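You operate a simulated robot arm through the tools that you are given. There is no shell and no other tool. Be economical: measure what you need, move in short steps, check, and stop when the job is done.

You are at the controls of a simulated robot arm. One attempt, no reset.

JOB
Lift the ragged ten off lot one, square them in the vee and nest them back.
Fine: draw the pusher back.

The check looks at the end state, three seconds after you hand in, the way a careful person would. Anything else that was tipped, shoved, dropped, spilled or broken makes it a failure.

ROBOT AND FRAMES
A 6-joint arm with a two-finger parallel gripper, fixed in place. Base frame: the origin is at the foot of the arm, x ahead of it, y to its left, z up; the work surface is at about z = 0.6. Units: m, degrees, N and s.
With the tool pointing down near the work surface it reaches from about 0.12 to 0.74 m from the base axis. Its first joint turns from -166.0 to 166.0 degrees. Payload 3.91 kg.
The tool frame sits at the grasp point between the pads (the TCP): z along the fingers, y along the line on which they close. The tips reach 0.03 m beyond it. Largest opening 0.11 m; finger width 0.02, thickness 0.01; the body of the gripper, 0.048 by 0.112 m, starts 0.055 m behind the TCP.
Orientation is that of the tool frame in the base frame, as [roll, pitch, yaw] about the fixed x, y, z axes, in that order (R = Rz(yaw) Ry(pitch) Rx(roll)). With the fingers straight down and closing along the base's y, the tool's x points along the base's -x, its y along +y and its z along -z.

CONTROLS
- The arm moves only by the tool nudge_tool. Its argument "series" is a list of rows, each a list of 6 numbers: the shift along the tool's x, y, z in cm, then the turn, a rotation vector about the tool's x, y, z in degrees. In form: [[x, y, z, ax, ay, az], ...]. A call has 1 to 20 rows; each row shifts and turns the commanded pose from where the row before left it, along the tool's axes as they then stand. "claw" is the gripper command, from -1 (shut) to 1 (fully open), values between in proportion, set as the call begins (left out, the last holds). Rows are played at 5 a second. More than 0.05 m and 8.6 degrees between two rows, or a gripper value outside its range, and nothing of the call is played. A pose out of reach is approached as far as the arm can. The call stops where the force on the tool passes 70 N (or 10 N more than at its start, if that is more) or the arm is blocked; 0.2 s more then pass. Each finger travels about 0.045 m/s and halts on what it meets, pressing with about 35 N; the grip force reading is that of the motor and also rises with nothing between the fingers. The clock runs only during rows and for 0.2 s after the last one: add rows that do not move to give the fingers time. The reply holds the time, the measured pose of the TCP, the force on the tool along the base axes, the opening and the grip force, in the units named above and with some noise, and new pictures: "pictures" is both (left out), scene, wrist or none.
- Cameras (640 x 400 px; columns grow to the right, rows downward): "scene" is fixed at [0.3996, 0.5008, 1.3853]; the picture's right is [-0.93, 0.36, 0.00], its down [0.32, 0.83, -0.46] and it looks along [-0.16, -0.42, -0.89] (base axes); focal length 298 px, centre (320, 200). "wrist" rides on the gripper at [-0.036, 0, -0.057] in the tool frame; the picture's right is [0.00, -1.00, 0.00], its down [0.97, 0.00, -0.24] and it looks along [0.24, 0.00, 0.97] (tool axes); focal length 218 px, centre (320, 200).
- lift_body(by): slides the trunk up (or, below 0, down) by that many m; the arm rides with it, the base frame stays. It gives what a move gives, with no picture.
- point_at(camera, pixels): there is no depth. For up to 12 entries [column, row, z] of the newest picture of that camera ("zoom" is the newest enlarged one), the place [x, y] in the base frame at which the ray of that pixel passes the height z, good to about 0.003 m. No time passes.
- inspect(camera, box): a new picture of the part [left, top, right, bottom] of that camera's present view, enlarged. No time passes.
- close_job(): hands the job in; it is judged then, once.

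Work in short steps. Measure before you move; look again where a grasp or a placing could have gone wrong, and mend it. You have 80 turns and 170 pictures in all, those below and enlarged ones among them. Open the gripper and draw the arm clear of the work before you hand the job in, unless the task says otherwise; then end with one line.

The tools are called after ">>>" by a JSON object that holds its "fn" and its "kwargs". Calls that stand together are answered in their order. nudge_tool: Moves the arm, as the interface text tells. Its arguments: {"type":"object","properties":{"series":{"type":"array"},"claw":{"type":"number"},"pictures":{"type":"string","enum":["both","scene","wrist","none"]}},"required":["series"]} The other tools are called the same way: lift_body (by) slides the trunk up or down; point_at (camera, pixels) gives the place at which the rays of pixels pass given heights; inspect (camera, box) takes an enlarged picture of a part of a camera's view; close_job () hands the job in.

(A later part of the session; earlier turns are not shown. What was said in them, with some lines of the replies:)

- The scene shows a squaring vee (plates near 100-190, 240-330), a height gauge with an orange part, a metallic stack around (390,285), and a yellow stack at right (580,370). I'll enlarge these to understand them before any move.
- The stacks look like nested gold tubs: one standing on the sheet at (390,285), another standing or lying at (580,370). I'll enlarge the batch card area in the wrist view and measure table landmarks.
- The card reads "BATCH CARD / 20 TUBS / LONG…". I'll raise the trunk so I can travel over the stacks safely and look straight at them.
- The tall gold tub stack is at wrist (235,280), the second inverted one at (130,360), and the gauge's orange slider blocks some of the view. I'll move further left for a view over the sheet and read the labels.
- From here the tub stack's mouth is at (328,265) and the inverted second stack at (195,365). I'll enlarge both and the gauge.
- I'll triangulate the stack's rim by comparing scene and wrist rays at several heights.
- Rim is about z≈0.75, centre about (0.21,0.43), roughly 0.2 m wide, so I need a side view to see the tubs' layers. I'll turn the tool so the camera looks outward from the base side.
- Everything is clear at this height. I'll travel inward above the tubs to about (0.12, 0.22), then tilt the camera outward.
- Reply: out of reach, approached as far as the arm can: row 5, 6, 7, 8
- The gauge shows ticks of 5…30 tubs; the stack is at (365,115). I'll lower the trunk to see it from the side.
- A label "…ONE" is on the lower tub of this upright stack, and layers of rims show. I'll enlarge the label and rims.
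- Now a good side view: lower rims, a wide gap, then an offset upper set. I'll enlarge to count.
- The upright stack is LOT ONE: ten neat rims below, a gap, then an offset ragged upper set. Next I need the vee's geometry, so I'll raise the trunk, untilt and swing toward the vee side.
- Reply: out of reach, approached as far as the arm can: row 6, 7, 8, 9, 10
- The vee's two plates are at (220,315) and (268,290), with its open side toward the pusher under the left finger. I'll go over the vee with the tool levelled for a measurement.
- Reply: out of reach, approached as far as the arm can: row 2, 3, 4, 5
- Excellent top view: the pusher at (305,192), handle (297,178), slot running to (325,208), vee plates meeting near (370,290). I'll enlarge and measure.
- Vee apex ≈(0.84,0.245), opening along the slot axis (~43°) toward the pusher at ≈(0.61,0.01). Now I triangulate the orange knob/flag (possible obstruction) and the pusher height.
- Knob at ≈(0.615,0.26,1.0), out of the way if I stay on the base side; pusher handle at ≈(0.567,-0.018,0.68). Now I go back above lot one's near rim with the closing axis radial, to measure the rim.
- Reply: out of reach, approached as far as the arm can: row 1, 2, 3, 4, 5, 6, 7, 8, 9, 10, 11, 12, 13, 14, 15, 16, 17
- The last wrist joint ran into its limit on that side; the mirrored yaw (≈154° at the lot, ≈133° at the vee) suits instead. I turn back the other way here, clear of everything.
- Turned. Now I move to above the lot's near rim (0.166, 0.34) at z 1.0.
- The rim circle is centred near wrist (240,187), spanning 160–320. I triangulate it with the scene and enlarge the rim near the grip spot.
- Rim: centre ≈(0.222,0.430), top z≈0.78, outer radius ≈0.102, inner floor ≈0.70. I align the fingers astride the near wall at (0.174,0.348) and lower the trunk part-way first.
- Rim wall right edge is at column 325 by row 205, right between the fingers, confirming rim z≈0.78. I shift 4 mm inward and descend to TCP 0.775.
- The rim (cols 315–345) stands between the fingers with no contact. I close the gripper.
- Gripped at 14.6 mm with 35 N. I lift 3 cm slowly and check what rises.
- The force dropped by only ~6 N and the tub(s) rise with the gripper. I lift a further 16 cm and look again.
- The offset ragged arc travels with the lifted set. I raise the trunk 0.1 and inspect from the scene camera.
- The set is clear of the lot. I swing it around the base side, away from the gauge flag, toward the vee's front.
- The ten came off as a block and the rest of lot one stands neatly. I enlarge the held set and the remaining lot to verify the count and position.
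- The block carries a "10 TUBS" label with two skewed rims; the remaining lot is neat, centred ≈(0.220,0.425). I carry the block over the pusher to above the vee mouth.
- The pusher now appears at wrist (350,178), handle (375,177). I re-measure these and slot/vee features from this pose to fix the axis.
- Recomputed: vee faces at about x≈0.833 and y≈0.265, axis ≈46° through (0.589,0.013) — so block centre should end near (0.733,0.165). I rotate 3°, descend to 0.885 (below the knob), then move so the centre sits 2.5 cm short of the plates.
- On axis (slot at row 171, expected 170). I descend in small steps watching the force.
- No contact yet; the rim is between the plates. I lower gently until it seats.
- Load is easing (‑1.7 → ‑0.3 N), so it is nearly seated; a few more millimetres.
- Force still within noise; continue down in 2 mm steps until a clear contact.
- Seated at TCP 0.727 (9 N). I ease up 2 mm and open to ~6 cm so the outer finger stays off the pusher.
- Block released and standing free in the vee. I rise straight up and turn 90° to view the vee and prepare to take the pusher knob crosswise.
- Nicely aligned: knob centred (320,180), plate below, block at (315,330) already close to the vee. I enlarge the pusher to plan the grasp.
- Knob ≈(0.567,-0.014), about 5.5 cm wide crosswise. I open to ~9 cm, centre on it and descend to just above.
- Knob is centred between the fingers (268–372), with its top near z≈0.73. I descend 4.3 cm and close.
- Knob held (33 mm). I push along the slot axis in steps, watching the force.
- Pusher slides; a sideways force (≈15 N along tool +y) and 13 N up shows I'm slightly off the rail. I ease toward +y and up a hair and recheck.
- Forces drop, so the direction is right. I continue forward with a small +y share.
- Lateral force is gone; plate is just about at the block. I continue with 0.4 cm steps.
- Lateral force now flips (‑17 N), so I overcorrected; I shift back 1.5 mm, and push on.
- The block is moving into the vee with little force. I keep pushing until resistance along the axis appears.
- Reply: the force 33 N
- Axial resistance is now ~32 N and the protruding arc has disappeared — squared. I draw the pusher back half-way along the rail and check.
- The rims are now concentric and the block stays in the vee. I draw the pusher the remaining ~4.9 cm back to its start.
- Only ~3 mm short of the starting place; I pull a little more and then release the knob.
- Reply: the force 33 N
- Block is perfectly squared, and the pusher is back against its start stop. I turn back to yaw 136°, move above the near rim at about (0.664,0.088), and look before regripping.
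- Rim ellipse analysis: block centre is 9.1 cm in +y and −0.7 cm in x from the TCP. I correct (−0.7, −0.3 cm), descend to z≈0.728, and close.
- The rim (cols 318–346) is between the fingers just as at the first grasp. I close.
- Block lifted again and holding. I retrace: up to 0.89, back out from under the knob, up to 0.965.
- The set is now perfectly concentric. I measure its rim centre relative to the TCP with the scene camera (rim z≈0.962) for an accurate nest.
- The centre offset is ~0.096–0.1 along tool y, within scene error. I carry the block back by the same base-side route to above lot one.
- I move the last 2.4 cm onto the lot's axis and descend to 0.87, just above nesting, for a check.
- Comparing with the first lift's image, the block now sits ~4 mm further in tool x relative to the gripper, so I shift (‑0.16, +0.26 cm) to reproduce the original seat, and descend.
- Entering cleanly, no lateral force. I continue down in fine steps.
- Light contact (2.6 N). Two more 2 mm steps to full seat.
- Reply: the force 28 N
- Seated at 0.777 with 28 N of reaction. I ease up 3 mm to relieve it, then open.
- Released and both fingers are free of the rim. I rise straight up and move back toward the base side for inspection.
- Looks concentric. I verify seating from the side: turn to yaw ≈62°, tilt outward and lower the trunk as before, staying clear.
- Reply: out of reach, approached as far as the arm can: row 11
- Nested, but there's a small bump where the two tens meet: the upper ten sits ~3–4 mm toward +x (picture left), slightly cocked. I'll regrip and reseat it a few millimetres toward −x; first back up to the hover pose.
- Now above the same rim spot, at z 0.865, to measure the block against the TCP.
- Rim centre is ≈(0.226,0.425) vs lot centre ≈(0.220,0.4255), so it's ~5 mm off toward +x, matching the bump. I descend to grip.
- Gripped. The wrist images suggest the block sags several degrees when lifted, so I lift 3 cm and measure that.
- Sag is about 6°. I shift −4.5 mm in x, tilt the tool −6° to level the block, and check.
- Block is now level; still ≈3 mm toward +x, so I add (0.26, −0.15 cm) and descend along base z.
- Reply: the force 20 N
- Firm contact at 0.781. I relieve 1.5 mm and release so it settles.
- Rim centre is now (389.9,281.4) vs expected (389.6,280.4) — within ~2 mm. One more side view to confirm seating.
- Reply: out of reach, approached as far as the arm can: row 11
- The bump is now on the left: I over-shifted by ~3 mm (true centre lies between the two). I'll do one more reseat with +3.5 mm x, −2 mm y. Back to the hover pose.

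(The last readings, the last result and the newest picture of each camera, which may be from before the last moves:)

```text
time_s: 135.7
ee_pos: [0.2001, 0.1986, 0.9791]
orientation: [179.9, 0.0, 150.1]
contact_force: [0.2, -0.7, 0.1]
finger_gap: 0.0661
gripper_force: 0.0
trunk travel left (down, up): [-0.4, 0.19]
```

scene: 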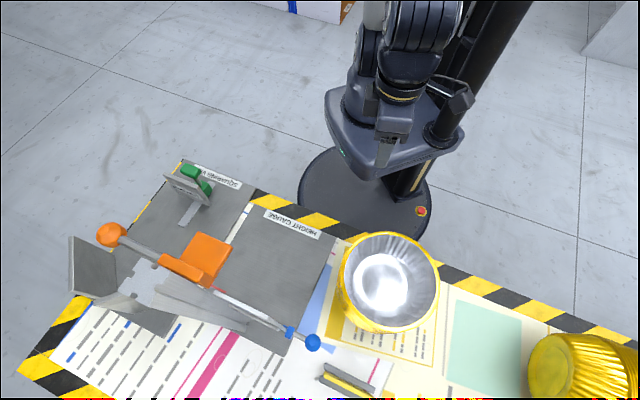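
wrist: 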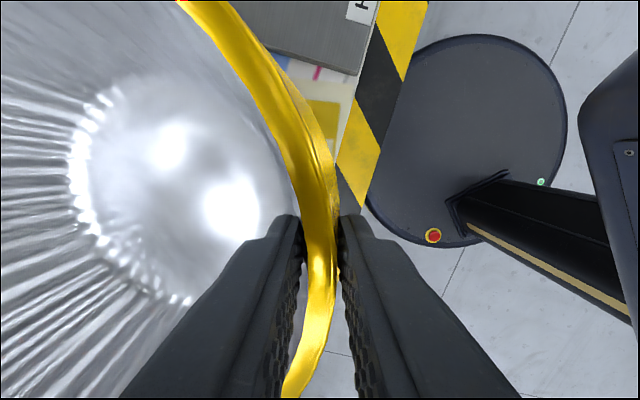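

Hover over the rim and descend to the same grip depth, then close.

>>> {"fn": "nudge_tool", "kwargs": {"series": [[2.37, 2.83, 0, 0, 0, 0], [2.37, 2.83, 0, 0, 0, 0], [2.37, 2.83, 0, 0, 0, 0], [2.37, 2.83, 0, 0, 0, 0], [0, 0, 3, 0, 0, 0], [0, 0, 3, 0, 0, 0], [0, 0, 3, 0, 0, 0], [0, 0, 2.5, 0, 0, 0], [0, 0, 0, 0, 0, 0]], "pictures": "wrist"}}

```text
time_s: 137.7
ee_pos: [0.1748, 0.3439, 0.8649]
orientation: [179.9, 0.0, 150.0]
contact_force: [0.5, -0.1, -0.7]
finger_gap: 0.0662
gripper_force: 0.1
trunk travel left (down, up): [-0.4, 0.19]
5 turns are left
```

wrist: 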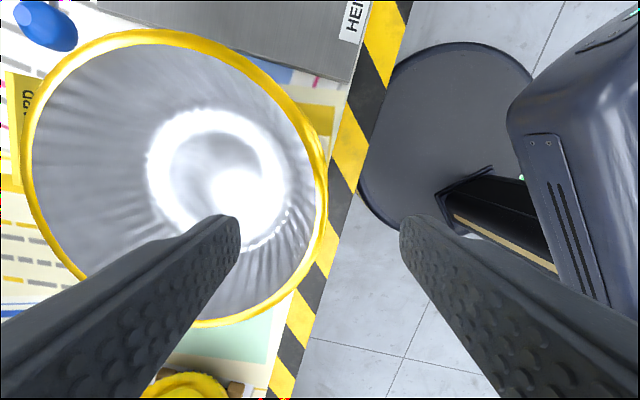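

Only 5 turns remain. The ten is fully seated, level and within ~3 mm of centre, so a further regrip isn't worth the risk; nothing has been touched since. I open, rise, and retreat clear.

>>> {"fn": "nudge_tool", "kwargs": {"series": [[0, 0, -3, 0, 0, 0], [0, 0, -4, 0, 0, 0], [0, 0, -4, 0, 0, 0], [-2, -3, 0, 0, 0, 0], [-2.5, -3, 0, 0, 0, 0], [-2.5, -3, 0, 0, 0, 0], [-2.5, -3, 0, 0, 0, 0], [-2.5, -2, 0, 0, 0, 0], [0, 0, 0, 0, 0, 0]], "claw": 1, "pictures": "scene"}}

```text
time_s: 139.7
ee_pos: [0.2074, 0.1626, 0.9725]
orientation: [179.8, -0.2, 149.9]
contact_force: [0.5, -0.2, -0.4]
finger_gap: 0.1098
gripper_force: 0.0
trunk travel left (down, up): [-0.4, 0.19]
4 turns are left
```

scene: 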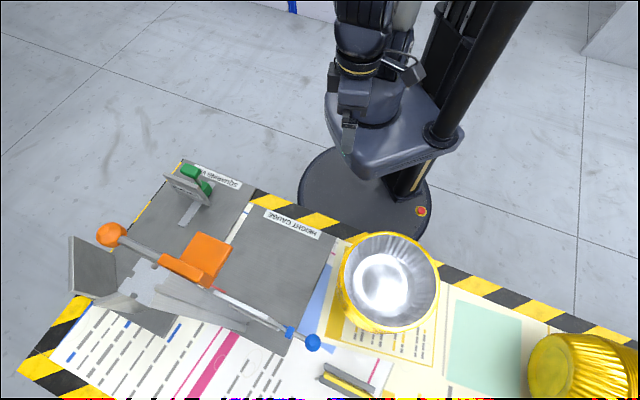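

The arm is clear with the gripper open, the ten is nested on lot one, the pusher is back, and nothing else has been disturbed. I hand in.

>>> {"fn": "close_job", "kwargs": {}}

```text
The job is handed in.
```

I lifted the ragged ten off lot one, squared them in the vee, nested them back about 3 mm off centre by my estimate, and drew the pusher back to its start; I skipped a second correction because turns were running out.
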